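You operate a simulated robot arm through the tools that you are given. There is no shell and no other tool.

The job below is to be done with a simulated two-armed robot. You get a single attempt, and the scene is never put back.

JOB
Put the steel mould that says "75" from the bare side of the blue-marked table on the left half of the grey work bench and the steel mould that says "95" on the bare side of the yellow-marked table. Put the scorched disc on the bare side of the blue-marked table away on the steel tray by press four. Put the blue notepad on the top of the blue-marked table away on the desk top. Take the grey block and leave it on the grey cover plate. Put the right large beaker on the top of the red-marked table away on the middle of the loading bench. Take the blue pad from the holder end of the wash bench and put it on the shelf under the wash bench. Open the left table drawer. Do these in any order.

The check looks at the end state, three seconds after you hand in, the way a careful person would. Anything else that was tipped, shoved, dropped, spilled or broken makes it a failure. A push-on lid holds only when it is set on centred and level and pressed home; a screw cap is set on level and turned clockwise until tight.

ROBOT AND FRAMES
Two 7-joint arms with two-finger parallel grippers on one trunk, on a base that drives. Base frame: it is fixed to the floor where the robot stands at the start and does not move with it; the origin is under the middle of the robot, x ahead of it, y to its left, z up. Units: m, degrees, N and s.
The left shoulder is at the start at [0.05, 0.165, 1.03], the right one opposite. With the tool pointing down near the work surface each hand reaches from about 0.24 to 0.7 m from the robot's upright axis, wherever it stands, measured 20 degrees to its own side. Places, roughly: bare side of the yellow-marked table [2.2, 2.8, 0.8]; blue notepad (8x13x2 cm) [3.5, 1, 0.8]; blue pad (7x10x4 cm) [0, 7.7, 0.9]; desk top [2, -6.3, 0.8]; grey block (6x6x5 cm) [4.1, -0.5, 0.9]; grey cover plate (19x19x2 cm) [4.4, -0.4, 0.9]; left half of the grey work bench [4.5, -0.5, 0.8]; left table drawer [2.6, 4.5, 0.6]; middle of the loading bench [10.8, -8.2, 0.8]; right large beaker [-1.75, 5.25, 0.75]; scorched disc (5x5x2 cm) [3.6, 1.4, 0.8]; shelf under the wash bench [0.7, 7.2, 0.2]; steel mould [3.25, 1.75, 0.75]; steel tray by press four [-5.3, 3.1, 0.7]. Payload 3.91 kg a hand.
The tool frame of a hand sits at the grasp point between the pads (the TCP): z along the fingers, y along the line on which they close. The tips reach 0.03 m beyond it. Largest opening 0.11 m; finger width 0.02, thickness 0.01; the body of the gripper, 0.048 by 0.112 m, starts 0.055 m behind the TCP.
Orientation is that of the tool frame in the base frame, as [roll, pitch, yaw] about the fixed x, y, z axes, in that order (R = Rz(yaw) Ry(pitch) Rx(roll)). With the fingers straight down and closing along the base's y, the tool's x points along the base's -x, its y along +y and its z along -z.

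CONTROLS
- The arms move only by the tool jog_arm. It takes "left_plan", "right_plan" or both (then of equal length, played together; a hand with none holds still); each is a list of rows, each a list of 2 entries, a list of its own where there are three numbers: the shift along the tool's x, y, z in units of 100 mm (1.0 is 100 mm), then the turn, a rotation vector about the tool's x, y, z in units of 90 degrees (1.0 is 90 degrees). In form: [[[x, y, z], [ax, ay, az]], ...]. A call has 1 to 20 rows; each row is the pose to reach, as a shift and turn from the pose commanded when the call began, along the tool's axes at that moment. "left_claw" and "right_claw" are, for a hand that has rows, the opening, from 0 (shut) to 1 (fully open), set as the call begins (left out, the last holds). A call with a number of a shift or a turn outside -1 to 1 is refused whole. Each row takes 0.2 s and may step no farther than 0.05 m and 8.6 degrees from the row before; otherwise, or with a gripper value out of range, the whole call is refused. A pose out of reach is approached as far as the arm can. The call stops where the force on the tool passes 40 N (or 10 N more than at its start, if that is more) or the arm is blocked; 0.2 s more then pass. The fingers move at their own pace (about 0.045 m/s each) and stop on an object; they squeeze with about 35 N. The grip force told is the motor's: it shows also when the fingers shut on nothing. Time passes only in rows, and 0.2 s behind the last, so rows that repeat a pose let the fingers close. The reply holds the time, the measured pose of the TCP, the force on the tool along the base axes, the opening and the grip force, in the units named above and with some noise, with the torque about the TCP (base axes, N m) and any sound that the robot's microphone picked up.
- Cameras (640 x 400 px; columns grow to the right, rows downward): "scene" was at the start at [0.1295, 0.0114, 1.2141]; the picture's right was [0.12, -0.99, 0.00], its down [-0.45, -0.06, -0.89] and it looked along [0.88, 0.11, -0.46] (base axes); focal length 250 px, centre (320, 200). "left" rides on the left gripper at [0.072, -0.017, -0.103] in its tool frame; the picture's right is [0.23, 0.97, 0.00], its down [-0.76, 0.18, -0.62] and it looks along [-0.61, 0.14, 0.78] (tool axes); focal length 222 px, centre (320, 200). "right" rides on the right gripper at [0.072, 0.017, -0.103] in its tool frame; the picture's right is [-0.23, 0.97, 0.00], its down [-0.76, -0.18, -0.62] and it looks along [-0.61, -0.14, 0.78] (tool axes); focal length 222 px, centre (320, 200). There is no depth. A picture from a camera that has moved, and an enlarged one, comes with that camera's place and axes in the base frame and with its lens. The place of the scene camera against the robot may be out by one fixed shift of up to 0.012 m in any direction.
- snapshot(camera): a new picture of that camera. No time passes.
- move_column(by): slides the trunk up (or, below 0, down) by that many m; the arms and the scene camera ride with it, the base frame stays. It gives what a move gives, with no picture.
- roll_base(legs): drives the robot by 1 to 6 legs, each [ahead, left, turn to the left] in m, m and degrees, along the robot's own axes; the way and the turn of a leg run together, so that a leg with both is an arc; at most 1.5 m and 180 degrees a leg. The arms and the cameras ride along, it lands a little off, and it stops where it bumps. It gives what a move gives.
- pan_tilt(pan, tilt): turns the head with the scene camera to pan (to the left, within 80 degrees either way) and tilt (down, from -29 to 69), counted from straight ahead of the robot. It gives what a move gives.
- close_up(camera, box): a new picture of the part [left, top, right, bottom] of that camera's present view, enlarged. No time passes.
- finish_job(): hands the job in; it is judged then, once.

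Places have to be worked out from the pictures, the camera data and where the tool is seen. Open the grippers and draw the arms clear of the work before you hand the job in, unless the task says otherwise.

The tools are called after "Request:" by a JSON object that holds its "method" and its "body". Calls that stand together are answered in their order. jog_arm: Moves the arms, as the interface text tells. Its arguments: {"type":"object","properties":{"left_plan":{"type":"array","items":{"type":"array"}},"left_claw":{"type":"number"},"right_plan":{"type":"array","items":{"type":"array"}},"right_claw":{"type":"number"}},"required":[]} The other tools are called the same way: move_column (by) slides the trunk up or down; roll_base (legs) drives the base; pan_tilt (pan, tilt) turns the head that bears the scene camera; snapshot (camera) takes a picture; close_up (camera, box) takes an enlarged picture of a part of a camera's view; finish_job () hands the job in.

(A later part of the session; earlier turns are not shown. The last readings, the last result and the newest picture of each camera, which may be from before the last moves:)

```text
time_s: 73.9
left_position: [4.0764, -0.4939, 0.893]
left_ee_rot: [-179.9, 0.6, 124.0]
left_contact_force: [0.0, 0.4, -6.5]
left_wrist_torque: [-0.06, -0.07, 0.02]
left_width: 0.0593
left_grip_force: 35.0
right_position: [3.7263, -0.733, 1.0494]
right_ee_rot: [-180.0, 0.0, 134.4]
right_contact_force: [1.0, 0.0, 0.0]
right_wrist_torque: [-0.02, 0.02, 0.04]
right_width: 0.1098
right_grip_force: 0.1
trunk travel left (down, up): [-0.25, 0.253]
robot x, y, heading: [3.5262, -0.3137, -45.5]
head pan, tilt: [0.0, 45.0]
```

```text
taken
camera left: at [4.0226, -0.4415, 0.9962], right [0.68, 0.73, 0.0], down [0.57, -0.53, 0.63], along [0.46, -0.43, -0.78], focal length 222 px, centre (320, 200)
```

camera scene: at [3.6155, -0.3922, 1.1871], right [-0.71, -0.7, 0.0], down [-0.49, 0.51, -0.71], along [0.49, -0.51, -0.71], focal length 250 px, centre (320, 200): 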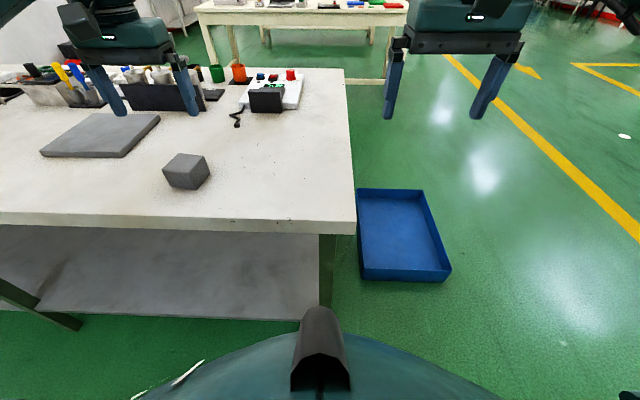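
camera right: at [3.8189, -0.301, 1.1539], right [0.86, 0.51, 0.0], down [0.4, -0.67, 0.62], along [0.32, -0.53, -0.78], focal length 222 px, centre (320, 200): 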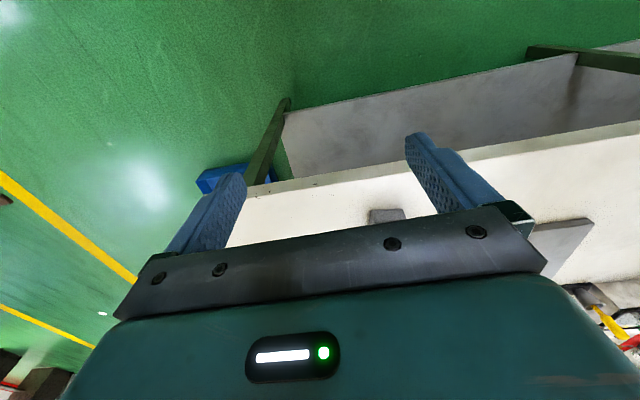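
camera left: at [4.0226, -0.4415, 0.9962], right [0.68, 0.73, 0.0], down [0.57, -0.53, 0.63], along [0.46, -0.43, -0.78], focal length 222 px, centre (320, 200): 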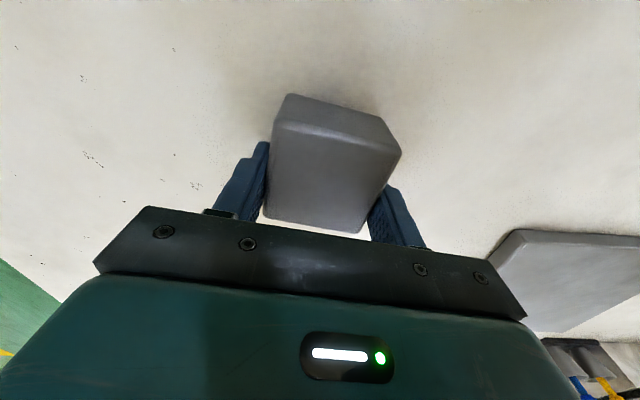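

The block is held (6.5 N). I lift it slowly a further 6 cm, then slide the base left so the hand lines up with the plate.

Request:
{"method": "jog_arm", "body": {"left_plan": [[[0, 0, -0.05], [0, 0, 0]], [[0, 0, -0.12], [0, 0, 0]], [[0, 0, -0.2], [0, 0, 0]], [[0, 0, -0.28], [0, 0, 0]], [[0, 0, -0.36], [0, 0, 0]], [[0, 0, -0.44], [0, 0, 0]], [[0, 0, -0.52], [0, 0, 0]], [[0, 0, -0.6], [0, 0, 0]]]}}

Request:
{"method": "roll_base", "body": {"legs": [[0, 0.277, 0]]}}

Request:
{"method": "snapshot", "body": {"camera": "left"}}

Request:
{"method": "snapshot", "body": {"camera": "scene"}}

```text
time_s: 75.7
left_position: [4.077, -0.4936, 0.9517]
left_ee_rot: [-180.0, 0.5, 124.0]
left_contact_force: [0.3, 0.3, -7.5]
left_wrist_torque: [-0.05, -0.01, 0.04]
left_width: 0.0592
left_grip_force: 34.8
right_position: [3.7236, -0.7308, 1.0501]
right_ee_rot: [179.9, 0.0, 134.5]
right_contact_force: [0.3, 0.6, 0.6]
right_wrist_torque: [0.01, 0.01, 0.01]
right_width: 0.1102
right_grip_force: 0.1
trunk travel left (down, up): [-0.25, 0.253]
robot x, y, heading: [3.5274, -0.3143, -45.3]
head pan, tilt: [0.0, 45.0]
```

```text
time_s: 78.7
left_position: [4.274, -0.2957, 0.9521]
left_ee_rot: [-180.0, 0.5, 124.1]
left_contact_force: [0.6, 0.8, -6.2]
left_wrist_torque: [-0.02, -0.02, -0.04]
left_width: 0.059
left_grip_force: 35.2
right_position: [3.9232, -0.5364, 1.0499]
right_ee_rot: [180.0, 0.0, 134.6]
right_contact_force: [0.9, 0.9, 0.2]
right_wrist_torque: [-0.06, -0.01, -0.01]
right_width: 0.11
right_grip_force: 0.1
trunk travel left (down, up): [-0.25, 0.253]
robot x, y, heading: [3.7239, -0.1171, -45.7]
head pan, tilt: [0.0, 45.0]
```

```text
taken
camera left: at [4.2208, -0.2452, 1.0558], right [0.68, 0.73, 0.0], down [0.57, -0.52, 0.63], along [0.46, -0.43, -0.78], focal length 222 px, centre (320, 200)
```

left: 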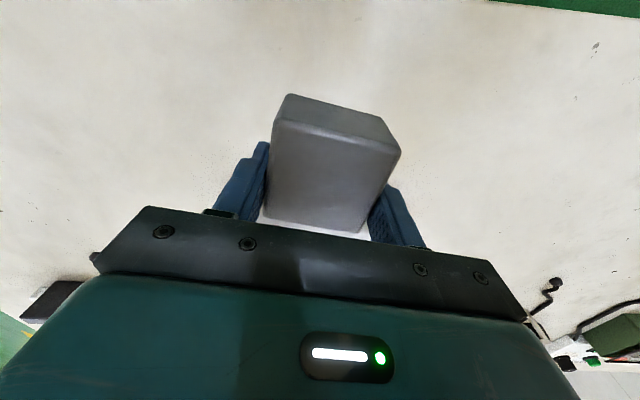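

```text
taken
camera scene: at [3.814, -0.1976, 1.1871], right [-0.71, -0.7, 0.0], down [-0.5, 0.5, -0.71], along [0.5, -0.5, -0.71], focal length 250 px, centre (320, 200)
```

scene: 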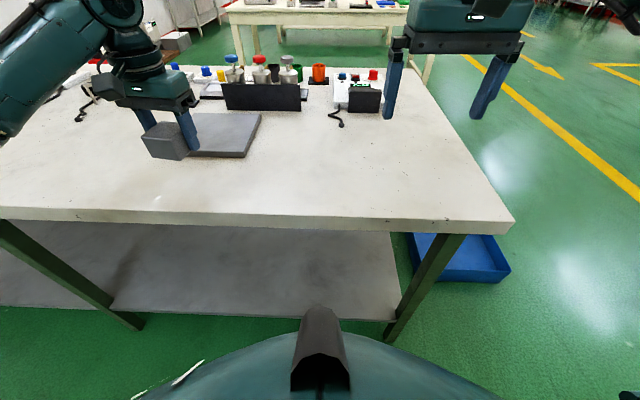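

Now I move the hand forward about 17 cm over the plate centre, in two slow calls.

Request:
{"method": "jog_arm", "body": {"left_plan": [[[-0.12, 0.03, 0], [0, 0, 0]], [[-0.28, 0.06, 0], [0, 0, 0]], [[-0.46, 0.09, 0], [0, 0, 0]], [[-0.64, 0.11, 0], [0, 0, 0]], [[-0.78, 0.12, 0], [0, 0, 0]], [[-0.85, 0.13, 0], [0, 0, 0]]]}}

Request:
{"method": "jog_arm", "body": {"left_plan": [[[-0.12, 0.03, 0], [0, 0, 0]], [[-0.28, 0.06, 0], [0, 0, 0]], [[-0.46, 0.09, 0], [0, 0, 0]], [[-0.64, 0.11, 0], [0, 0, 0]], [[-0.78, 0.12, 0], [0, 0, 0]], [[-0.84, 0.13, 0], [0, 0, 0]]]}}

Request:
{"method": "snapshot", "body": {"camera": "left"}}

Request:
{"method": "snapshot", "body": {"camera": "scene"}}

```text
time_s: 80.1
left_position: [4.3339, -0.3603, 0.9532]
left_ee_rot: [-179.9, 0.5, 124.0]
left_contact_force: [-0.9, 0.5, -7.5]
left_wrist_torque: [-0.05, -0.02, -0.04]
left_width: 0.0591
left_grip_force: 34.8
right_position: [3.9238, -0.5365, 1.0492]
right_ee_rot: [-180.0, 0.0, 134.6]
right_contact_force: [-0.4, 0.2, -0.7]
right_wrist_torque: [-0.01, -0.02, -0.01]
right_width: 0.1099
right_grip_force: 0.2
trunk travel left (down, up): [-0.25, 0.253]
robot x, y, heading: [3.7295, -0.1186, -45.3]
head pan, tilt: [0.0, 45.0]
```

```text
time_s: 81.5
left_position: [4.3718, -0.3971, 0.954]
left_ee_rot: [-179.9, 0.6, 124.1]
left_contact_force: [-0.1, 0.3, -6.8]
left_wrist_torque: [-0.07, -0.02, -0.01]
left_width: 0.0587
left_grip_force: 35.0
left hand out of reach, approached as far as the arm can: row 4, 5, 6
right_position: [3.9247, -0.5373, 1.0498]
right_ee_rot: [180.0, 0.0, 134.6]
right_contact_force: [0.6, 0.5, -0.1]
right_wrist_torque: [0.02, 0.0, 0.01]
right_width: 0.1098
right_grip_force: 0.1
trunk travel left (down, up): [-0.25, 0.253]
robot x, y, heading: [3.7266, -0.1203, -45.5]
head pan, tilt: [0.0, 45.0]
```

```text
taken
camera left: at [4.3179, -0.3454, 1.0571], right [0.68, 0.73, 0.0], down [0.57, -0.53, 0.63], along [0.46, -0.43, -0.78], focal length 222 px, centre (320, 200)
```

left: 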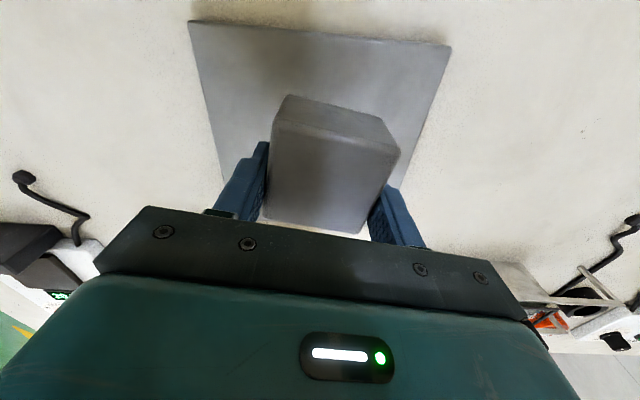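

```text
taken
camera scene: at [3.8141, -0.1977, 1.187], right [-0.71, -0.7, 0.0], down [-0.5, 0.5, -0.71], along [0.5, -0.5, -0.71], focal length 250 px, centre (320, 200)
```

scene: 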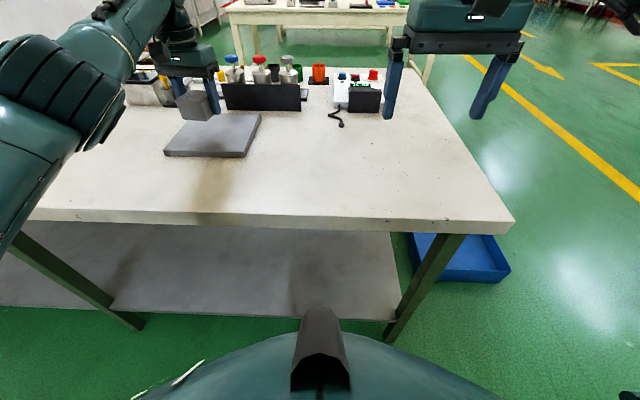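

The arm is at its reach limit with the block about 3 cm short of the plate centre. I creep the base 5 cm ahead to gain slack.

Request:
{"method": "roll_base", "body": {"legs": [[0.05, 0, 0]]}}

Request:
{"method": "snapshot", "body": {"camera": "left"}}

```text
time_s: 82.4
left_position: [4.4076, -0.4343, 0.954]
left_ee_rot: [-179.9, 0.5, 124.1]
left_contact_force: [0.2, 0.2, -6.6]
left_wrist_torque: [-0.08, -0.04, -0.01]
left_width: 0.0588
left_grip_force: 35.0
right_position: [3.9591, -0.5731, 1.0489]
right_ee_rot: [180.0, 0.0, 134.5]
right_contact_force: [0.2, 0.2, 0.2]
right_wrist_torque: [0.01, 0.03, -0.02]
right_width: 0.11
right_grip_force: 0.0
trunk travel left (down, up): [-0.25, 0.253]
robot x, y, heading: [3.7646, -0.1559, -45.2]
head pan, tilt: [0.0, 45.0]
```

```text
taken
camera left: at [4.3533, -0.3817, 1.0566], right [0.68, 0.73, 0.0], down [0.57, -0.53, 0.63], along [0.46, -0.43, -0.78], focal length 222 px, centre (320, 200)
```

left: 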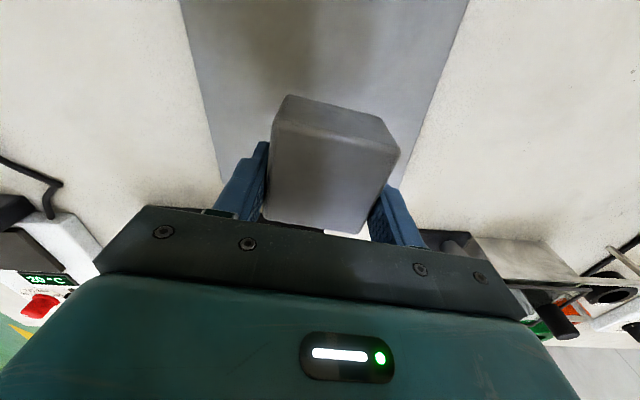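

I shift back 2 cm to centre on the plate and lower to just above it.

Request:
{"method": "jog_arm", "body": {"left_plan": [[[0.1, -0.03, 0], [0, 0, 0]], [[0.22, -0.07, 0.05], [0, 0, 0]], [[0.22, -0.07, 0.15], [0, 0, 0]], [[0.22, -0.07, 0.25], [0, 0, 0]], [[0.22, -0.07, 0.35], [0, 0, 0]], [[0.22, -0.07, 0.43], [0, 0, 0]]]}}

Request:
{"method": "snapshot", "body": {"camera": "left"}}

```text
time_s: 83.8
left_position: [4.39, -0.4192, 0.9105]
left_ee_rot: [-179.9, 0.7, 124.0]
left_contact_force: [-0.3, 0.8, -7.4]
left_wrist_torque: [-0.02, -0.04, -0.04]
left_width: 0.0589
left_grip_force: 35.0
right_position: [3.9583, -0.5733, 1.0497]
right_ee_rot: [180.0, 0.0, 134.4]
right_contact_force: [0.1, 0.1, -0.1]
right_wrist_torque: [-0.01, 0.01, 0.01]
right_width: 0.1101
right_grip_force: 0.0
trunk travel left (down, up): [-0.25, 0.253]
robot x, y, heading: [3.7614, -0.155, -45.5]
head pan, tilt: [0.0, 45.0]
```

```text
taken
camera left: at [4.3356, -0.3669, 1.0139], right [0.68, 0.73, 0.0], down [0.57, -0.53, 0.63], along [0.46, -0.43, -0.78], focal length 222 px, centre (320, 200)
```

left: 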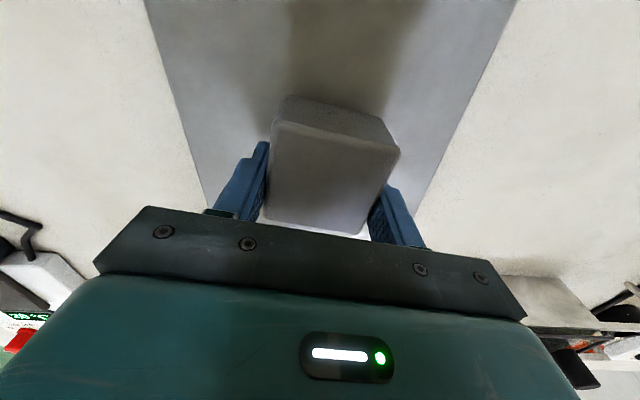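

The block's bottom should be about 1 cm above the plate. I lower in 2 mm steps and watch for the load to go off.

Request:
{"method": "jog_arm", "body": {"left_plan": [[[0, 0, 0.02], [0, 0, 0]], [[0, 0, 0.04], [0, 0, 0]], [[0, 0, 0.06], [0, 0, 0]], [[0, 0, 0.08], [0, 0, 0]]]}}

```text
time_s: 84.8
left_position: [4.3886, -0.4195, 0.902]
left_ee_rot: [-179.9, 0.7, 124.1]
left_contact_force: [-0.2, -0.9, -7.3]
left_wrist_torque: [-0.06, -0.04, -0.02]
left_width: 0.0587
left_grip_force: 35.2
right_position: [3.9591, -0.5733, 1.0505]
right_ee_rot: [180.0, 0.0, 134.5]
right_contact_force: [-0.4, -0.4, -0.4]
right_wrist_torque: [0.0, -0.01, 0.02]
right_width: 0.1099
right_grip_force: 0.0
trunk travel left (down, up): [-0.25, 0.253]
robot x, y, heading: [3.7603, -0.1573, -45.3]
head pan, tilt: [0.0, 45.0]
```

No contact yet, so I continue in 1.5 mm steps.

Request:
{"method": "jog_arm", "body": {"left_plan": [[[0, 0, 0.015], [0, 0, 0]], [[0, 0, 0.03], [0, 0, 0]], [[0, 0, 0.045], [0, 0, 0]]]}}

```text
time_s: 85.6
left_position: [4.3895, -0.4201, 0.898]
left_ee_rot: [-179.9, 0.5, 124.2]
left_contact_force: [0.0, 0.1, -7.0]
left_wrist_torque: [-0.07, -0.03, -0.05]
left_width: 0.0589
left_grip_force: 35.1
right_position: [3.9582, -0.5734, 1.049]
right_ee_rot: [-180.0, 0.0, 134.5]
right_contact_force: [-0.5, 0.1, 0.3]
right_wrist_torque: [-0.02, 0.01, 0.0]
right_width: 0.1101
right_grip_force: 0.1
trunk travel left (down, up): [-0.25, 0.253]
robot x, y, heading: [3.7601, -0.1547, -45.2]
head pan, tilt: [0.0, 45.0]
```

Still the full weight on the hand; I continue down.

Request:
{"method": "jog_arm", "body": {"left_plan": [[[0, 0, 0.015], [0, 0, 0]], [[0, 0, 0.03], [0, 0, 0]], [[0, 0, 0.045], [0, 0, 0]], [[0, 0, 0.045], [0, 0, 0]]]}}

```text
time_s: 86.6
left_position: [4.3897, -0.4198, 0.8973]
left_ee_rot: [180.0, 1.1, 124.1]
left_contact_force: [10.0, 1.3, 20.6]
left_wrist_torque: [0.5, 0.28, -0.21]
left_width: 0.0584
left_grip_force: 34.9
right_position: [3.9579, -0.5715, 1.051]
right_ee_rot: [-180.0, 0.1, 134.5]
right_contact_force: [-0.1, 0.1, -0.3]
right_wrist_torque: [0.01, -0.01, 0.03]
right_width: 0.1104
right_grip_force: 0.1
trunk travel left (down, up): [-0.25, 0.253]
robot x, y, heading: [3.7586, -0.155, -45.4]
head pan, tilt: [0.0, 45.0]
```

Contact made (the block sits on the plate). I ease off 2 mm, open the fingers, then rise.

Request:
{"method": "jog_arm", "body": {"left_plan": [[[0, 0, -0.015], [0, 0, 0]], [[0, 0, -0.02], [0, 0, 0]]]}}

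Request:
{"method": "jog_arm", "body": {"left_plan": [[[0, 0, 0], [0, 0, 0]], [[0, 0, 0], [0, 0, 0]], [[0, 0, 0], [0, 0, 0]], [[0, 0, 0], [0, 0, 0]], [[0, 0, 0], [0, 0, 0]], [[0, 0, -0.2], [0, 0, 0]], [[0, 0, -0.5], [0, 0, 0]], [[0, 0, -0.9], [0, 0, 0]]], "left_claw": 1.0}}

Request:
{"method": "snapshot", "body": {"camera": "left"}}

Request:
{"method": "snapshot", "body": {"camera": "scene"}}

```text
time_s: 87.2
left_position: [4.3896, -0.4179, 0.8969]
left_ee_rot: [-180.0, 0.9, 124.1]
left_contact_force: [9.2, 0.9, 15.5]
left_wrist_torque: [-0.4, -0.55, 0.17]
left_width: 0.0591
left_grip_force: 35.0
right_position: [3.9588, -0.572, 1.0505]
right_ee_rot: [-180.0, 0.2, 134.4]
right_contact_force: [0.4, -0.1, 0.4]
right_wrist_torque: [-0.04, 0.01, -0.01]
right_width: 0.1098
right_grip_force: 0.0
trunk travel left (down, up): [-0.25, 0.253]
robot x, y, heading: [3.761, -0.1552, -45.6]
head pan, tilt: [0.0, 45.0]
```

```text
time_s: 89.0
left_position: [4.3897, -0.4181, 0.9817]
left_ee_rot: [-179.9, 0.7, 124.1]
left_contact_force: [-0.2, -0.1, 0.7]
left_wrist_torque: [0.01, 0.02, 0.01]
left_width: 0.1098
left_grip_force: 0.0
right_position: [3.9589, -0.5725, 1.0502]
right_ee_rot: [179.9, 0.1, 134.6]
right_contact_force: [0.2, 0.5, -0.9]
right_wrist_torque: [-0.01, -0.02, 0.05]
right_width: 0.1099
right_grip_force: 0.1
trunk travel left (down, up): [-0.25, 0.253]
robot x, y, heading: [3.7575, -0.1548, -45.4]
head pan, tilt: [0.0, 45.0]
```

```text
taken
camera left: at [4.3349, -0.3662, 1.0862], right [0.68, 0.73, 0.0], down [0.57, -0.53, 0.63], along [0.46, -0.43, -0.78], focal length 222 px, centre (320, 200)
```

left: 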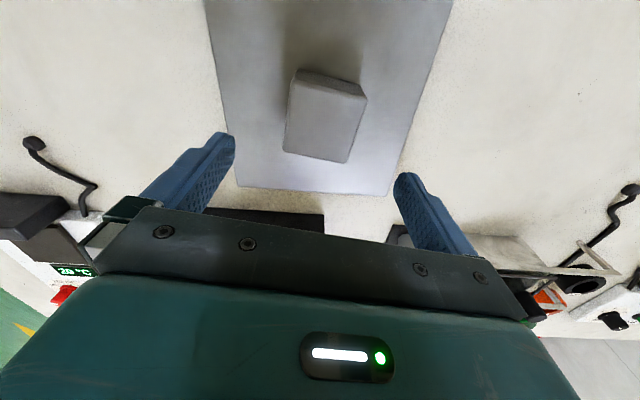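

```text
taken
camera scene: at [3.8481, -0.2331, 1.1871], right [-0.71, -0.7, 0.0], down [-0.5, 0.5, -0.71], along [0.5, -0.5, -0.71], focal length 250 px, centre (320, 200)
```

scene: 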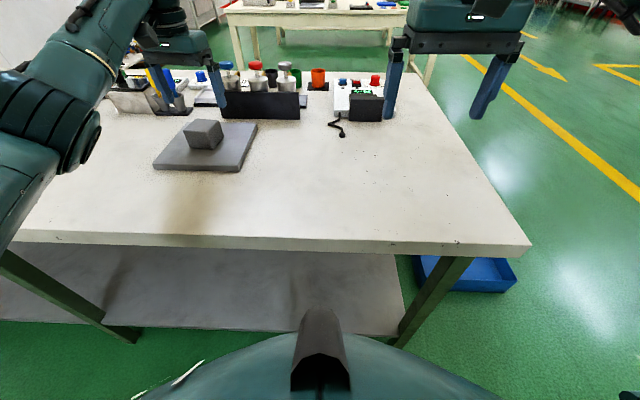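

The block sits on the cover plate. I raise and draw the left arm back and undo its yaw, then head to the rear of the blue-marked table.

Request:
{"method": "jog_arm", "body": {"left_plan": [[[0.2, 0, -0.2], [0, 0, -0.06]], [[0.6, 0, -0.4], [0, 0, -0.117]], [[1.0, 0, -0.5], [0, 0, -0.117]]]}}

Request:
{"method": "jog_arm", "body": {"left_plan": [[[0.2, 0.1, 0], [0, 0, 0]], [[0.6, 0.2, 0], [0, 0, 0]], [[0.8, 0.2, 0], [0, 0, 0]]]}}

Request:
{"method": "roll_base", "body": {"legs": [[-0.25, 0, 0], [0, 0, 90], [1.3, 0, 0]]}}

Request:
{"method": "pan_tilt", "body": {"pan": 60, "tilt": 20}}

Request:
{"method": "snapshot", "body": {"camera": "scene"}}

```text
time_s: 89.8
left_position: [4.33, -0.3345, 1.0295]
left_ee_rot: [-179.9, 0.6, 134.7]
left_contact_force: [0.4, -0.1, 0.7]
left_wrist_torque: [0.0, 0.0, -0.01]
left_width: 0.1102
left_grip_force: 0.0
right_position: [3.9586, -0.5728, 1.0494]
right_ee_rot: [-180.0, 0.1, 134.5]
right_contact_force: [0.2, 0.3, 0.2]
right_wrist_torque: [-0.02, 0.01, -0.03]
right_width: 0.1099
right_grip_force: 0.1
trunk travel left (down, up): [-0.25, 0.253]
robot x, y, heading: [3.7643, -0.1561, -45.6]
head pan, tilt: [0.0, 45.0]
```

```text
time_s: 90.6
left_position: [4.2891, -0.2635, 1.0314]
left_ee_rot: [-179.8, 0.6, 134.6]
left_contact_force: [-0.7, 0.6, 0.3]
left_wrist_torque: [0.0, 0.0, -0.01]
left_width: 0.1102
left_grip_force: 0.0
right_position: [3.9591, -0.5723, 1.0494]
right_ee_rot: [180.0, 0.0, 134.5]
right_contact_force: [-0.4, 0.3, 0.8]
right_wrist_torque: [-0.02, 0.0, 0.02]
right_width: 0.1099
right_grip_force: 0.1
trunk travel left (down, up): [-0.25, 0.253]
robot x, y, heading: [3.7678, -0.1556, -45.5]
head pan, tilt: [0.0, 45.0]
```

```text
time_s: 102.4
left_position: [4.6587, 1.4427, 1.0324]
left_ee_rot: [-179.8, 0.6, -136.9]
left_contact_force: [0.6, -0.4, 0.2]
left_wrist_torque: [0.03, 0.03, 0.04]
left_width: 0.11
left_grip_force: 0.1
right_position: [4.9597, 1.102, 1.0504]
right_ee_rot: [180.0, 0.0, -137.0]
right_contact_force: [-0.3, -0.2, 0.5]
right_wrist_torque: [0.04, 0.04, -0.03]
right_width: 0.11
right_grip_force: 0.1
trunk travel left (down, up): [-0.25, 0.253]
robot x, y, heading: [4.5364, 0.917, 42.9]
head pan, tilt: [0.0, 45.0]
```

```text
time_s: 103.7
left_position: [4.6593, 1.4412, 1.0323]
left_ee_rot: [-179.8, 0.6, -136.9]
left_contact_force: [0.1, 0.8, 0.3]
left_wrist_torque: [-0.02, -0.01, -0.01]
left_width: 0.1102
left_grip_force: 0.0
right_position: [4.9589, 1.1023, 1.0506]
right_ee_rot: [-179.8, 0.0, -137.1]
right_contact_force: [-0.1, 0.8, 0.5]
right_wrist_torque: [0.0, 0.0, 0.02]
right_width: 0.1099
right_grip_force: 0.0
trunk travel left (down, up): [-0.25, 0.253]
robot x, y, heading: [4.5332, 0.9167, 43.0]
head pan, tilt: [60.0, 20.0]
```

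```text
taken
camera scene: at [4.5451, 1.0273, 1.2258], right [0.97, 0.22, 0.0], down [0.08, -0.33, -0.94], along [-0.21, 0.92, -0.34], focal length 250 px, centre (320, 200)
```

scene: 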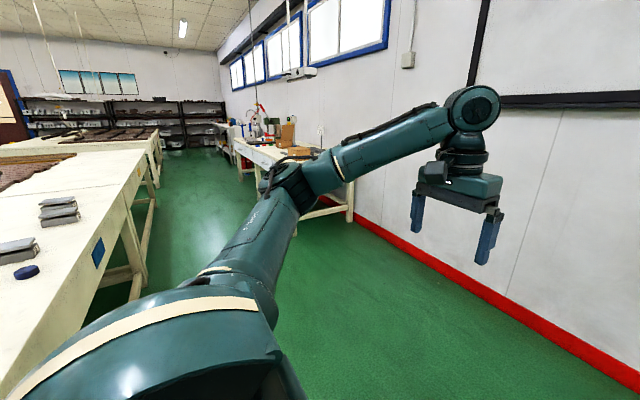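

I see the moulds and the dark disc on the blue table's rear strip. I drive to the aisle behind the table and turn to face it.

Request:
{"method": "roll_base", "body": {"legs": [[0.48, 0, 2], [0, 0, 90], [1.05, 0, 0]]}}

Request:
{"method": "pan_tilt", "body": {"pan": 60, "tilt": 30}}

Request:
{"method": "snapshot", "body": {"camera": "scene"}}

Request:
{"method": "pan_tilt", "body": {"pan": -20, "tilt": 15}}

Request:
{"method": "snapshot", "body": {"camera": "scene"}}

```text
time_s: 115.4
left_position: [3.6243, 2.1004, 1.0319]
left_ee_rot: [-179.7, 0.6, -45.4]
left_contact_force: [-0.1, -0.1, 0.0]
left_wrist_torque: [-0.03, 0.02, 0.01]
left_width: 0.1099
left_grip_force: 0.1
right_position: [3.9546, 2.4102, 1.0509]
right_ee_rot: [-180.0, 0.1, -45.3]
right_contact_force: [0.3, -0.5, 0.1]
right_wrist_torque: [0.01, -0.01, -0.02]
right_width: 0.1099
right_grip_force: 0.0
trunk travel left (down, up): [-0.25, 0.253]
robot x, y, heading: [4.153, 1.9922, 134.7]
head pan, tilt: [60.0, 20.0]
```

```text
time_s: 116.1
left_position: [3.6244, 2.1004, 1.0329]
left_ee_rot: [-179.7, 0.6, -45.2]
left_contact_force: [0.6, -0.1, 0.0]
left_wrist_torque: [0.01, -0.01, -0.01]
left_width: 0.11
left_grip_force: 0.1
right_position: [3.9548, 2.4103, 1.0496]
right_ee_rot: [180.0, 0.0, -45.4]
right_contact_force: [-0.6, -0.1, 0.0]
right_wrist_torque: [-0.02, -0.01, -0.01]
right_width: 0.1098
right_grip_force: 0.0
trunk travel left (down, up): [-0.25, 0.253]
robot x, y, heading: [4.1492, 1.9918, 134.6]
head pan, tilt: [60.0, 30.0]
```

```text
taken
camera scene: at [4.0542, 1.9903, 1.2098], right [-0.25, 0.97, 0.0], down [0.48, 0.13, -0.87], along [-0.84, -0.22, -0.5], focal length 250 px, centre (320, 200)
```

scene: 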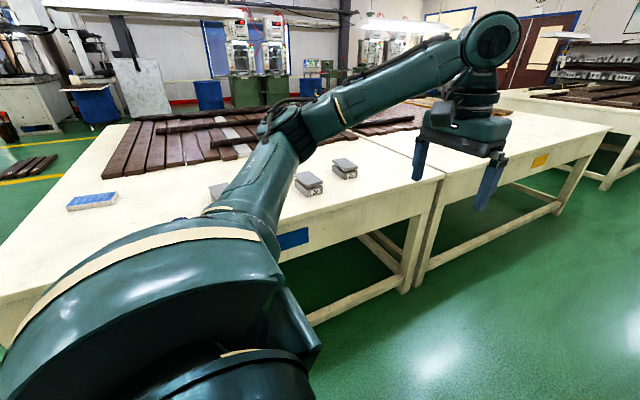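

```text
time_s: 117.6
left_position: [3.6246, 2.1003, 1.0319]
left_ee_rot: [-179.8, 0.6, -45.3]
left_contact_force: [-0.4, -0.7, -1.0]
left_wrist_torque: [-0.01, -0.03, -0.02]
left_width: 0.11
left_grip_force: 0.1
right_position: [3.9547, 2.409, 1.0497]
right_ee_rot: [180.0, -0.1, -45.3]
right_contact_force: [-0.6, 0.1, 0.0]
right_wrist_torque: [0.02, -0.03, 0.04]
right_width: 0.1099
right_grip_force: 0.1
trunk travel left (down, up): [-0.25, 0.253]
robot x, y, heading: [4.1519, 1.9892, 134.7]
head pan, tilt: [-20.0, 15.0]
```

```text
taken
camera scene: at [4.1027, 2.0981, 1.2339], right [0.91, 0.42, 0.0], down [0.11, -0.24, -0.97], along [-0.4, 0.88, -0.26], focal length 250 px, centre (320, 200)
```

scene: 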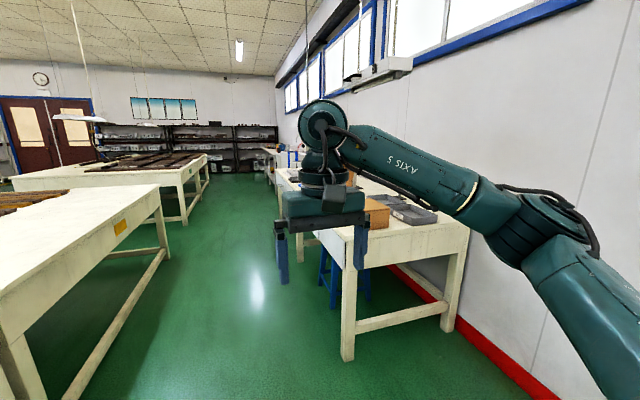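

The rear strip holds moulds with number tags, and the aisle is clear. I turn left 90° to face the table from behind.

Request:
{"method": "roll_base", "body": {"legs": [[0, 0, 90]]}}

Request:
{"method": "pan_tilt", "body": {"pan": 0, "tilt": 40}}

Request:
{"method": "snapshot", "body": {"camera": "scene"}}

Request:
{"method": "close_up", "body": {"camera": "scene", "box": [160, 80, 480, 280]}}

```text
time_s: 121.8
left_position: [4.0471, 1.4628, 1.0318]
left_ee_rot: [-179.8, 0.6, 45.0]
left_contact_force: [-0.8, 0.3, -0.9]
left_wrist_torque: [-0.02, 0.0, 0.03]
left_width: 0.1102
left_grip_force: 0.0
right_position: [3.7358, 1.7926, 1.0477]
right_ee_rot: [180.0, 0.0, 44.9]
right_contact_force: [0.5, 0.7, 0.3]
right_wrist_torque: [-0.01, 0.01, 0.0]
right_width: 0.1099
right_grip_force: 0.1
trunk travel left (down, up): [-0.25, 0.253]
robot x, y, heading: [4.1565, 1.9945, -135.1]
head pan, tilt: [-20.0, 15.0]
```

```text
time_s: 122.7
left_position: [4.0466, 1.4622, 1.033]
left_ee_rot: [-179.8, 0.6, 45.0]
left_contact_force: [-0.9, -0.5, 0.2]
left_wrist_torque: [-0.03, 0.01, -0.01]
left_width: 0.11
left_grip_force: 0.0
right_position: [3.7359, 1.7935, 1.0508]
right_ee_rot: [-180.0, 0.0, 45.0]
right_contact_force: [-0.3, -0.8, -0.4]
right_wrist_torque: [-0.03, -0.01, 0.04]
right_width: 0.1099
right_grip_force: 0.1
trunk travel left (down, up): [-0.25, 0.253]
robot x, y, heading: [4.1545, 1.9943, -135.2]
head pan, tilt: [0.0, 40.0]
```

```text
taken
camera scene: at [4.0813, 1.9117, 1.1945], right [-0.71, 0.71, 0.0], down [0.46, 0.45, -0.77], along [-0.54, -0.54, -0.64], focal length 250 px, centre (320, 200)
```

scene: 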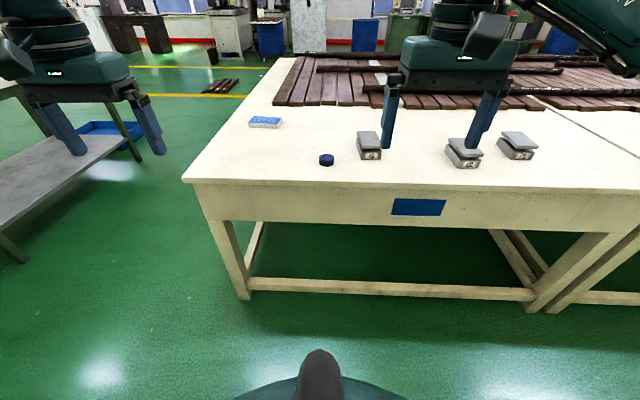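

```text
2.00 times, centred on (320, 180) of scene
camera zoom: at [4.0813, 1.9117, 1.1945], right [-0.71, 0.71, 0.0], down [0.46, 0.45, -0.77], along [-0.54, -0.54, -0.64], focal length 500 px, centre (320, 240)
```

zoom: 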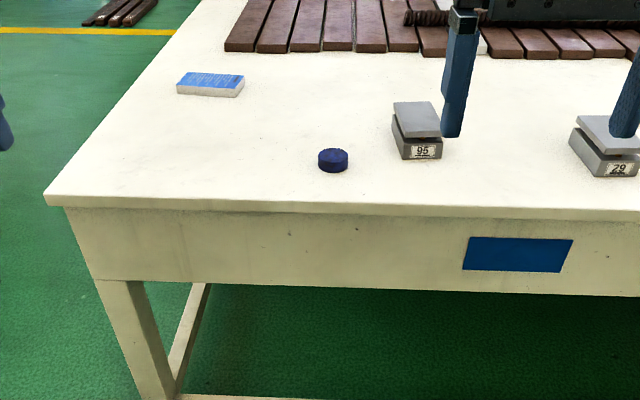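

Three moulds: "95", "29" and a third. I zoom to read the tags.

Request:
{"method": "close_up", "body": {"camera": "scene", "box": [340, 110, 560, 190]}}

Request:
{"method": "snapshot", "body": {"camera": "right"}}

```text
2.91 times, centred on (450, 150) of scene
camera zoom: at [4.0813, 1.9117, 1.1945], right [-0.71, 0.71, 0.0], down [0.46, 0.45, -0.77], along [-0.54, -0.54, -0.64], focal length 727 px, centre (-58, 346)
```

zoom: 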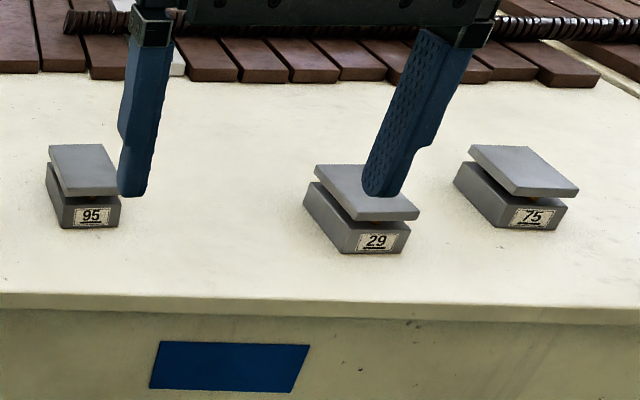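

```text
taken
camera right: at [3.8002, 1.8318, 1.154], right [0.53, -0.85, 0.0], down [-0.66, -0.41, 0.62], along [-0.53, -0.33, -0.78], focal length 222 px, centre (320, 200)
```

right: 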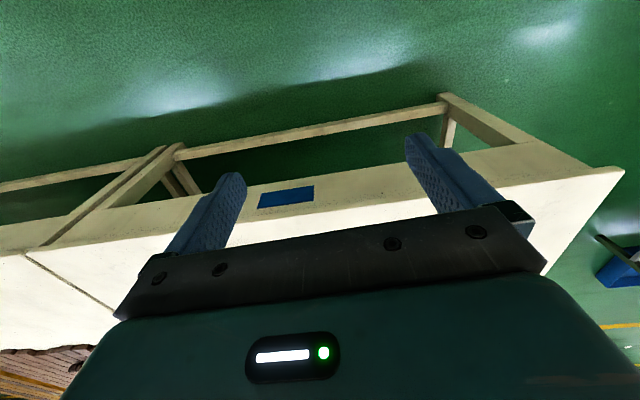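

The three moulds are 95 (left), 29 (middle) and 75 (right); 95 and 75 are about 0.46 m apart, as far as my hands. I shift right 0.447 m and ahead 0.25 m so the left hand is at 95 and the right at 75.

Request:
{"method": "roll_base", "body": {"legs": [[0, -0.447, 0.1], [0.25, 0, 0]]}}

Request:
{"method": "snapshot", "body": {"camera": "scene"}}

Request:
{"method": "snapshot", "body": {"camera": "left"}}

Request:
{"method": "snapshot", "body": {"camera": "right"}}

```text
time_s: 128.6
left_position: [3.5601, 1.6023, 1.0331]
left_ee_rot: [-179.8, 0.5, 45.1]
left_contact_force: [0.2, -0.2, -0.4]
left_wrist_torque: [0.01, 0.02, 0.01]
left_width: 0.11
left_grip_force: 0.1
right_position: [3.2472, 1.9307, 1.0503]
right_ee_rot: [180.0, 0.0, 45.1]
right_contact_force: [-0.3, -0.6, -0.3]
right_wrist_torque: [-0.01, -0.03, -0.05]
right_width: 0.11
right_grip_force: 0.2
trunk travel left (down, up): [-0.25, 0.253]
robot x, y, heading: [3.6635, 2.1337, -135.1]
head pan, tilt: [0.0, 40.0]
```

```text
taken
camera scene: at [3.5931, 2.0513, 1.1943], right [-0.71, 0.71, 0.0], down [0.45, 0.46, -0.77], along [-0.54, -0.54, -0.64], focal length 250 px, centre (320, 200)
```

scene: 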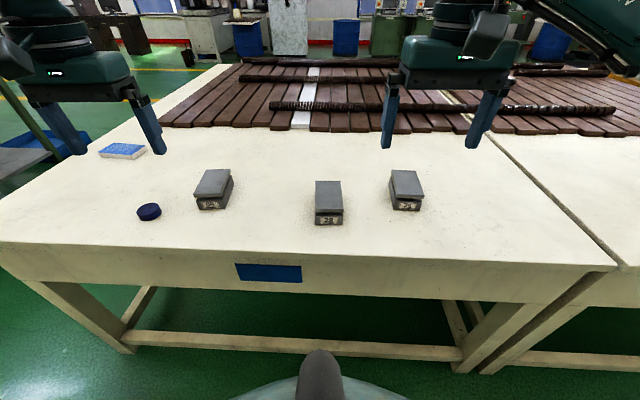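

```text
taken
camera left: at [3.6005, 1.6668, 1.1359], right [0.85, -0.53, -0.01], down [-0.41, -0.66, 0.63], along [-0.34, -0.53, -0.78], focal length 222 px, centre (320, 200)
```

left: 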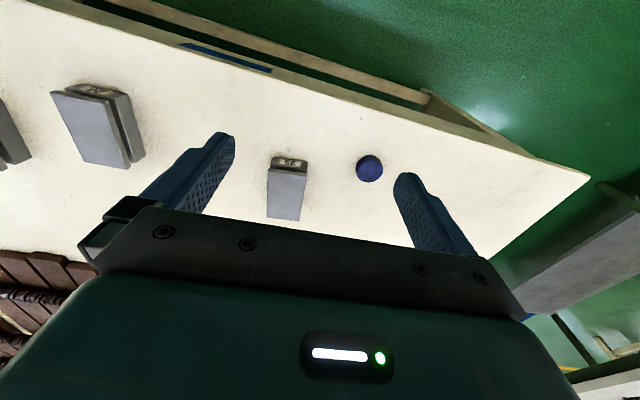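

```text
taken
camera right: at [3.3121, 1.9706, 1.1539], right [0.53, -0.85, 0.0], down [-0.66, -0.41, 0.62], along [-0.53, -0.33, -0.78], focal length 222 px, centre (320, 200)
```

right: 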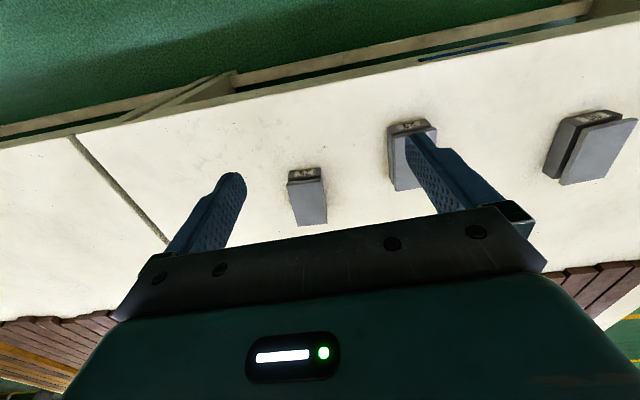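

The left hand sees mould 95 and the right hand sees 75 between the fingers. I zoom to measure precisely.

Request:
{"method": "close_up", "body": {"camera": "scene", "box": [120, 130, 440, 250]}}

Request:
{"method": "close_up", "body": {"camera": "left", "box": [220, 130, 420, 255]}}

Request:
{"method": "close_up", "body": {"camera": "right", "box": [220, 130, 420, 255]}}

```text
2.00 times, centred on (280, 190) of scene
camera zoom: at [3.5931, 2.0513, 1.1943], right [-0.71, 0.71, 0.0], down [0.45, 0.46, -0.77], along [-0.54, -0.54, -0.64], focal length 500 px, centre (400, 220)
```

zoom: 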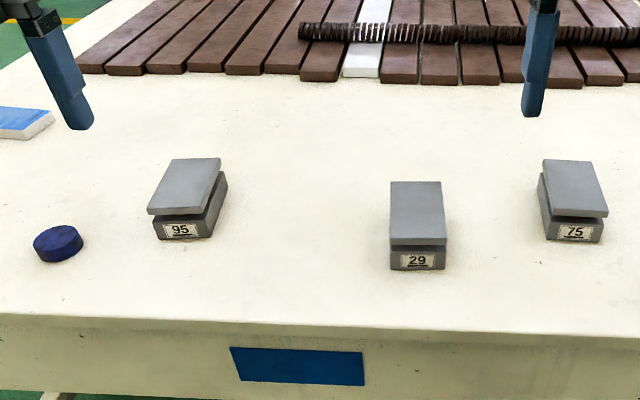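

```text
3.20 times, centred on (320, 192) of left
camera zoom: at [3.6005, 1.6668, 1.1359], right [0.85, -0.53, -0.01], down [-0.41, -0.66, 0.63], along [-0.34, -0.53, -0.78], focal length 711 px, centre (320, 224)
```

zoom: 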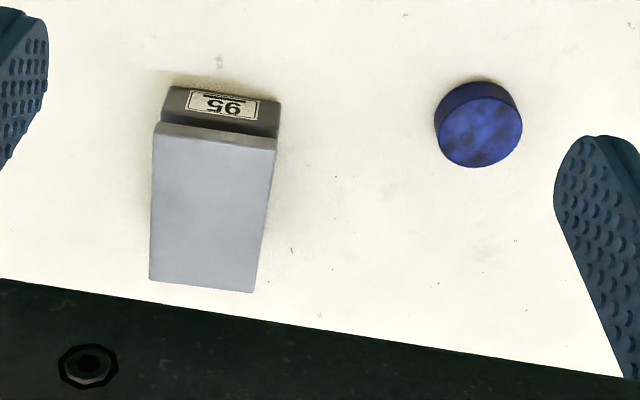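

```text
3.20 times, centred on (320, 192) of right
camera zoom: at [3.3121, 1.9706, 1.1539], right [0.53, -0.85, 0.0], down [-0.66, -0.41, 0.62], along [-0.53, -0.33, -0.78], focal length 711 px, centre (320, 224)
```

zoom: 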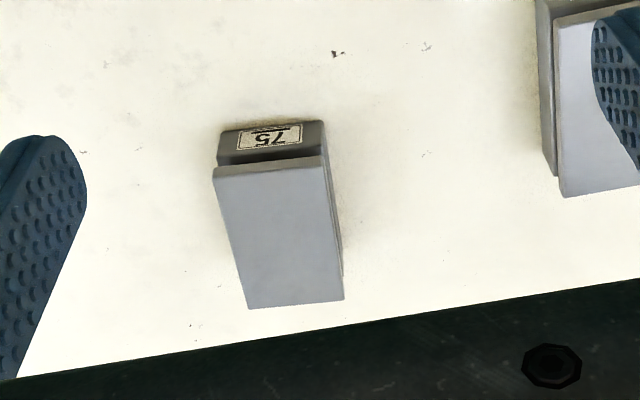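

Triangulated: mould 95 centre ≈(3.416, 1.490), long axis heading -131°, top z≈0.825; mould 75 centre ≈(3.067, 1.842), heading -141°. I drive 9 cm closer, then bring both hands over them.

Request:
{"method": "roll_base", "body": {"legs": [[0.09, 0, 0]]}}

```text
time_s: 129.7
left_position: [3.4974, 1.5401, 1.0327]
left_ee_rot: [-179.8, 0.6, 45.2]
left_contact_force: [0.7, 0.3, -0.2]
left_wrist_torque: [0.0, 0.0, -0.01]
left_width: 0.1101
left_grip_force: 0.1
right_position: [3.185, 1.8691, 1.0496]
right_ee_rot: [-179.9, -0.1, 45.2]
right_contact_force: [0.4, -0.6, -0.5]
right_wrist_torque: [0.04, -0.02, 0.0]
right_width: 0.11
right_grip_force: 0.1
trunk travel left (down, up): [-0.25, 0.253]
robot x, y, heading: [3.6032, 2.0712, -134.9]
head pan, tilt: [0.0, 40.0]
```

Both hands now go forward over their moulds, turn to align, and come down 8 cm, still well above.

Request:
{"method": "jog_arm", "body": {"left_plan": [[[-0.23, -0.06, 0.2], [0, 0.007, -0.01]], [[-0.46, -0.11, 0.4], [0, 0.007, -0.02]], [[-0.7, -0.17, 0.6], [0, 0.007, -0.03]], [[-0.93, -0.22, 0.8], [0, 0.007, -0.04]]], "right_plan": [[[-0.25, -0.16, 0.2], [0, 0, 0.02]], [[-0.5, -0.32, 0.4], [0, 0, 0.04]], [[-0.75, -0.48, 0.6], [0, 0, 0.055]], [[-1.0, -0.65, 0.8], [0, 0, 0.069]]]}}

Request:
{"method": "snapshot", "body": {"camera": "left"}}

Request:
{"method": "snapshot", "body": {"camera": "right"}}

```text
time_s: 130.7
left_position: [3.4152, 1.4913, 0.954]
left_ee_rot: [-179.8, -0.1, 48.7]
left_contact_force: [0.9, 0.1, 0.2]
left_wrist_torque: [0.0, 0.02, -0.01]
left_width: 0.1098
left_grip_force: 0.1
right_position: [3.0666, 1.8457, 0.969]
right_ee_rot: [179.9, 0.2, 39.0]
right_contact_force: [0.3, -0.9, 0.8]
right_wrist_torque: [0.01, 0.0, 0.02]
right_width: 0.11
right_grip_force: 0.0
trunk travel left (down, up): [-0.25, 0.253]
robot x, y, heading: [3.6034, 2.0661, -134.8]
head pan, tilt: [0.0, 40.0]
```

```text
taken
camera left: at [3.4508, 1.5561, 1.0591], right [0.88, -0.47, 0.0], down [-0.37, -0.69, 0.62], along [-0.3, -0.55, -0.78], focal length 222 px, centre (320, 200)
```

left: 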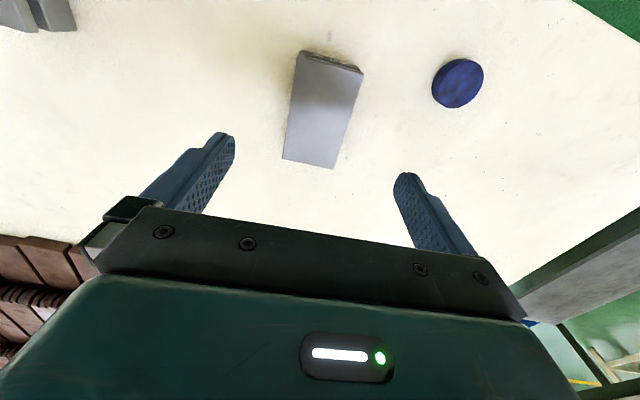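

```text
taken
camera right: at [3.1353, 1.8773, 1.0734], right [0.43, -0.9, 0.0], down [-0.7, -0.34, 0.62], along [-0.56, -0.27, -0.78], focal length 222 px, centre (320, 200)
```

right: 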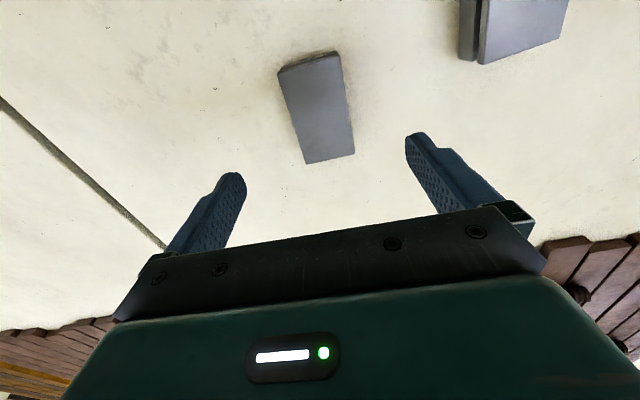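

Both moulds are centred and aligned under the hands. I descend 9.5 cm with both.

Request:
{"method": "jog_arm", "body": {"left_plan": [[[0, 0, 0.3], [0, 0, 0]], [[0, 0, 0.6], [0, 0, 0]], [[0, 0, 0.95], [0, 0, 0]]], "right_plan": [[[0, 0, 0.3], [0, 0, 0]], [[0, 0, 0.6], [0, 0, 0]], [[0, 0, 1.0], [0, 0, 0]]]}}

Request:
{"method": "snapshot", "body": {"camera": "left"}}

Request:
{"method": "snapshot", "body": {"camera": "right"}}

```text
time_s: 131.5
left_position: [3.415, 1.4889, 0.8593]
left_ee_rot: [-179.8, 0.1, 48.8]
left_contact_force: [-0.2, -0.7, 0.2]
left_wrist_torque: [0.02, -0.01, 0.02]
left_width: 0.1101
left_grip_force: 0.0
right_position: [3.0717, 1.8451, 0.8675]
right_ee_rot: [180.0, 0.1, 38.9]
right_contact_force: [0.1, -0.8, 0.1]
right_wrist_torque: [-0.02, 0.01, 0.0]
right_width: 0.1098
right_grip_force: 0.1
trunk travel left (down, up): [-0.25, 0.253]
robot x, y, heading: [3.6032, 2.0698, -135.0]
head pan, tilt: [0.0, 40.0]
```

```text
taken
camera left: at [3.4514, 1.556, 0.9634], right [0.88, -0.47, 0.0], down [-0.37, -0.69, 0.62], along [-0.3, -0.55, -0.78], focal length 222 px, centre (320, 200)
```

left: 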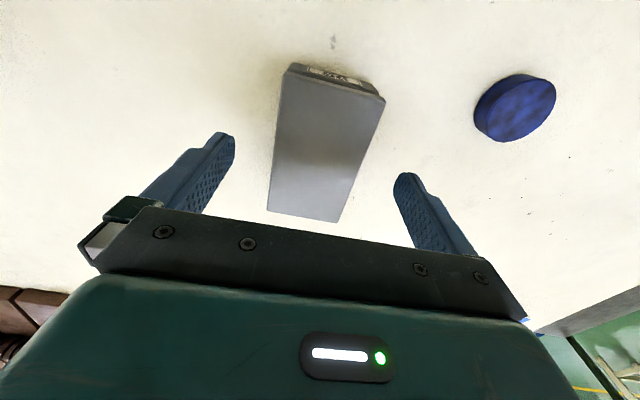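

```text
taken
camera right: at [3.1398, 1.878, 0.9723], right [0.43, -0.9, 0.0], down [-0.7, -0.34, 0.62], along [-0.56, -0.27, -0.78], focal length 222 px, centre (320, 200)
```

right: 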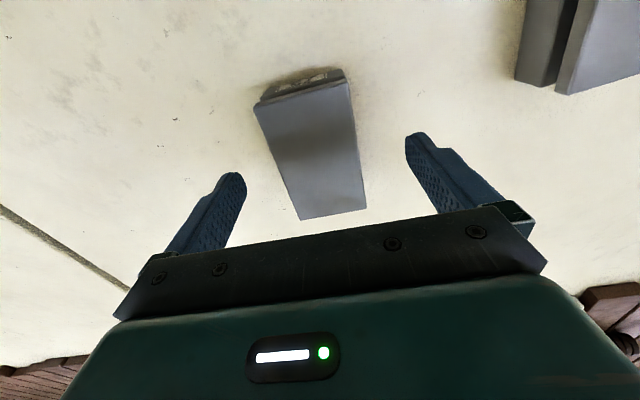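

Still centred. I go down 3.5 cm (left) and 4.3 cm (right) more, then feel for the table top.

Request:
{"method": "jog_arm", "body": {"left_plan": [[[0, 0, 0.18], [0, 0, 0]], [[0, 0, 0.35], [0, 0, 0]], [[0, 0, 0.4], [0, 0, 0]]], "right_plan": [[[0, 0, 0.2], [0, 0, 0]], [[0, 0, 0.43], [0, 0, 0]], [[0, 0, 0.48], [0, 0, 0]]]}}

Request:
{"method": "jog_arm", "body": {"left_plan": [[[0, 0, 0.03], [0, 0, 0]], [[0, 0, 0.06], [0, 0, 0]], [[0, 0, 0.09], [0, 0, 0]], [[0, 0, 0.12], [0, 0, 0]], [[0, 0, 0.15], [0, 0, 0]], [[0, 0, 0.18], [0, 0, 0]], [[0, 0, 0.21], [0, 0, 0]]]}}

```text
time_s: 132.3
left_position: [3.4152, 1.4898, 0.8182]
left_ee_rot: [-179.8, 0.0, 48.7]
left_contact_force: [0.3, -0.2, 0.1]
left_wrist_torque: [0.0, 0.0, -0.02]
left_width: 0.1098
left_grip_force: 0.1
right_position: [3.0717, 1.8451, 0.8227]
right_ee_rot: [-180.0, 0.1, 38.8]
right_contact_force: [-0.4, -0.4, -0.3]
right_wrist_torque: [-0.01, -0.03, 0.0]
right_width: 0.1102
right_grip_force: 0.1
trunk travel left (down, up): [-0.25, 0.253]
robot x, y, heading: [3.6027, 2.0722, -135.1]
head pan, tilt: [0.0, 40.0]
```

```text
time_s: 133.9
left_position: [3.4168, 1.4891, 0.7969]
left_ee_rot: [-179.8, -0.1, 48.6]
left_contact_force: [0.0, 0.5, 0.0]
left_wrist_torque: [0.02, 0.01, -0.02]
left_width: 0.1098
left_grip_force: 0.0
right_position: [3.0706, 1.8454, 0.8228]
right_ee_rot: [180.0, 0.2, 38.9]
right_contact_force: [0.1, 0.7, 0.6]
right_wrist_torque: [0.01, 0.0, 0.02]
right_width: 0.1101
right_grip_force: 0.1
trunk travel left (down, up): [-0.25, 0.253]
robot x, y, heading: [3.6018, 2.0711, -134.9]
head pan, tilt: [0.0, 40.0]
```

No contact at TCP 0.797. I continue in 2 mm steps.

Request:
{"method": "jog_arm", "body": {"left_plan": [[[0, 0, 0.02], [0, 0, 0]], [[0, 0, 0.04], [0, 0, 0]], [[0, 0, 0.06], [0, 0, 0]], [[0, 0, 0.08], [0, 0, 0]], [[0, 0, 0.1], [0, 0, 0]], [[0, 0, 0.12], [0, 0, 0]]]}}

Request:
{"method": "snapshot", "body": {"camera": "left"}}

```text
time_s: 135.2
left_position: [3.4161, 1.4892, 0.7944]
left_ee_rot: [-180.0, 0.7, 48.7]
left_contact_force: [6.0, 10.1, 15.1]
left_wrist_torque: [-0.19, -0.93, 0.72]
left_width: 0.1093
left_grip_force: 0.1
right_position: [3.0711, 1.8446, 0.8231]
right_ee_rot: [-180.0, 0.3, 38.9]
right_contact_force: [-0.2, 1.1, 0.3]
right_wrist_torque: [-0.04, 0.02, -0.02]
right_width: 0.11
right_grip_force: 0.1
trunk travel left (down, up): [-0.25, 0.253]
robot x, y, heading: [3.6046, 2.0672, -134.8]
head pan, tilt: [0.0, 40.0]
stopped in row 6 (left hand): the force on the tool passed its limit at 42 N (the readings are from after the stop); the commanded pose is now the measured one
```

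```text
taken
camera left: at [3.4529, 1.5566, 0.8988], right [0.88, -0.47, 0.0], down [-0.36, -0.69, 0.63], along [-0.3, -0.56, -0.78], focal length 222 px, centre (320, 200)
```

left: 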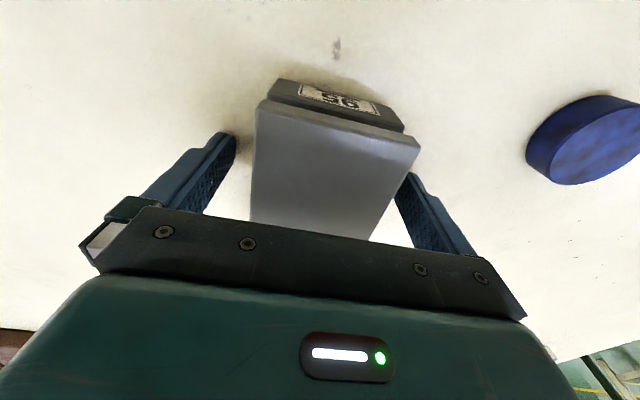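

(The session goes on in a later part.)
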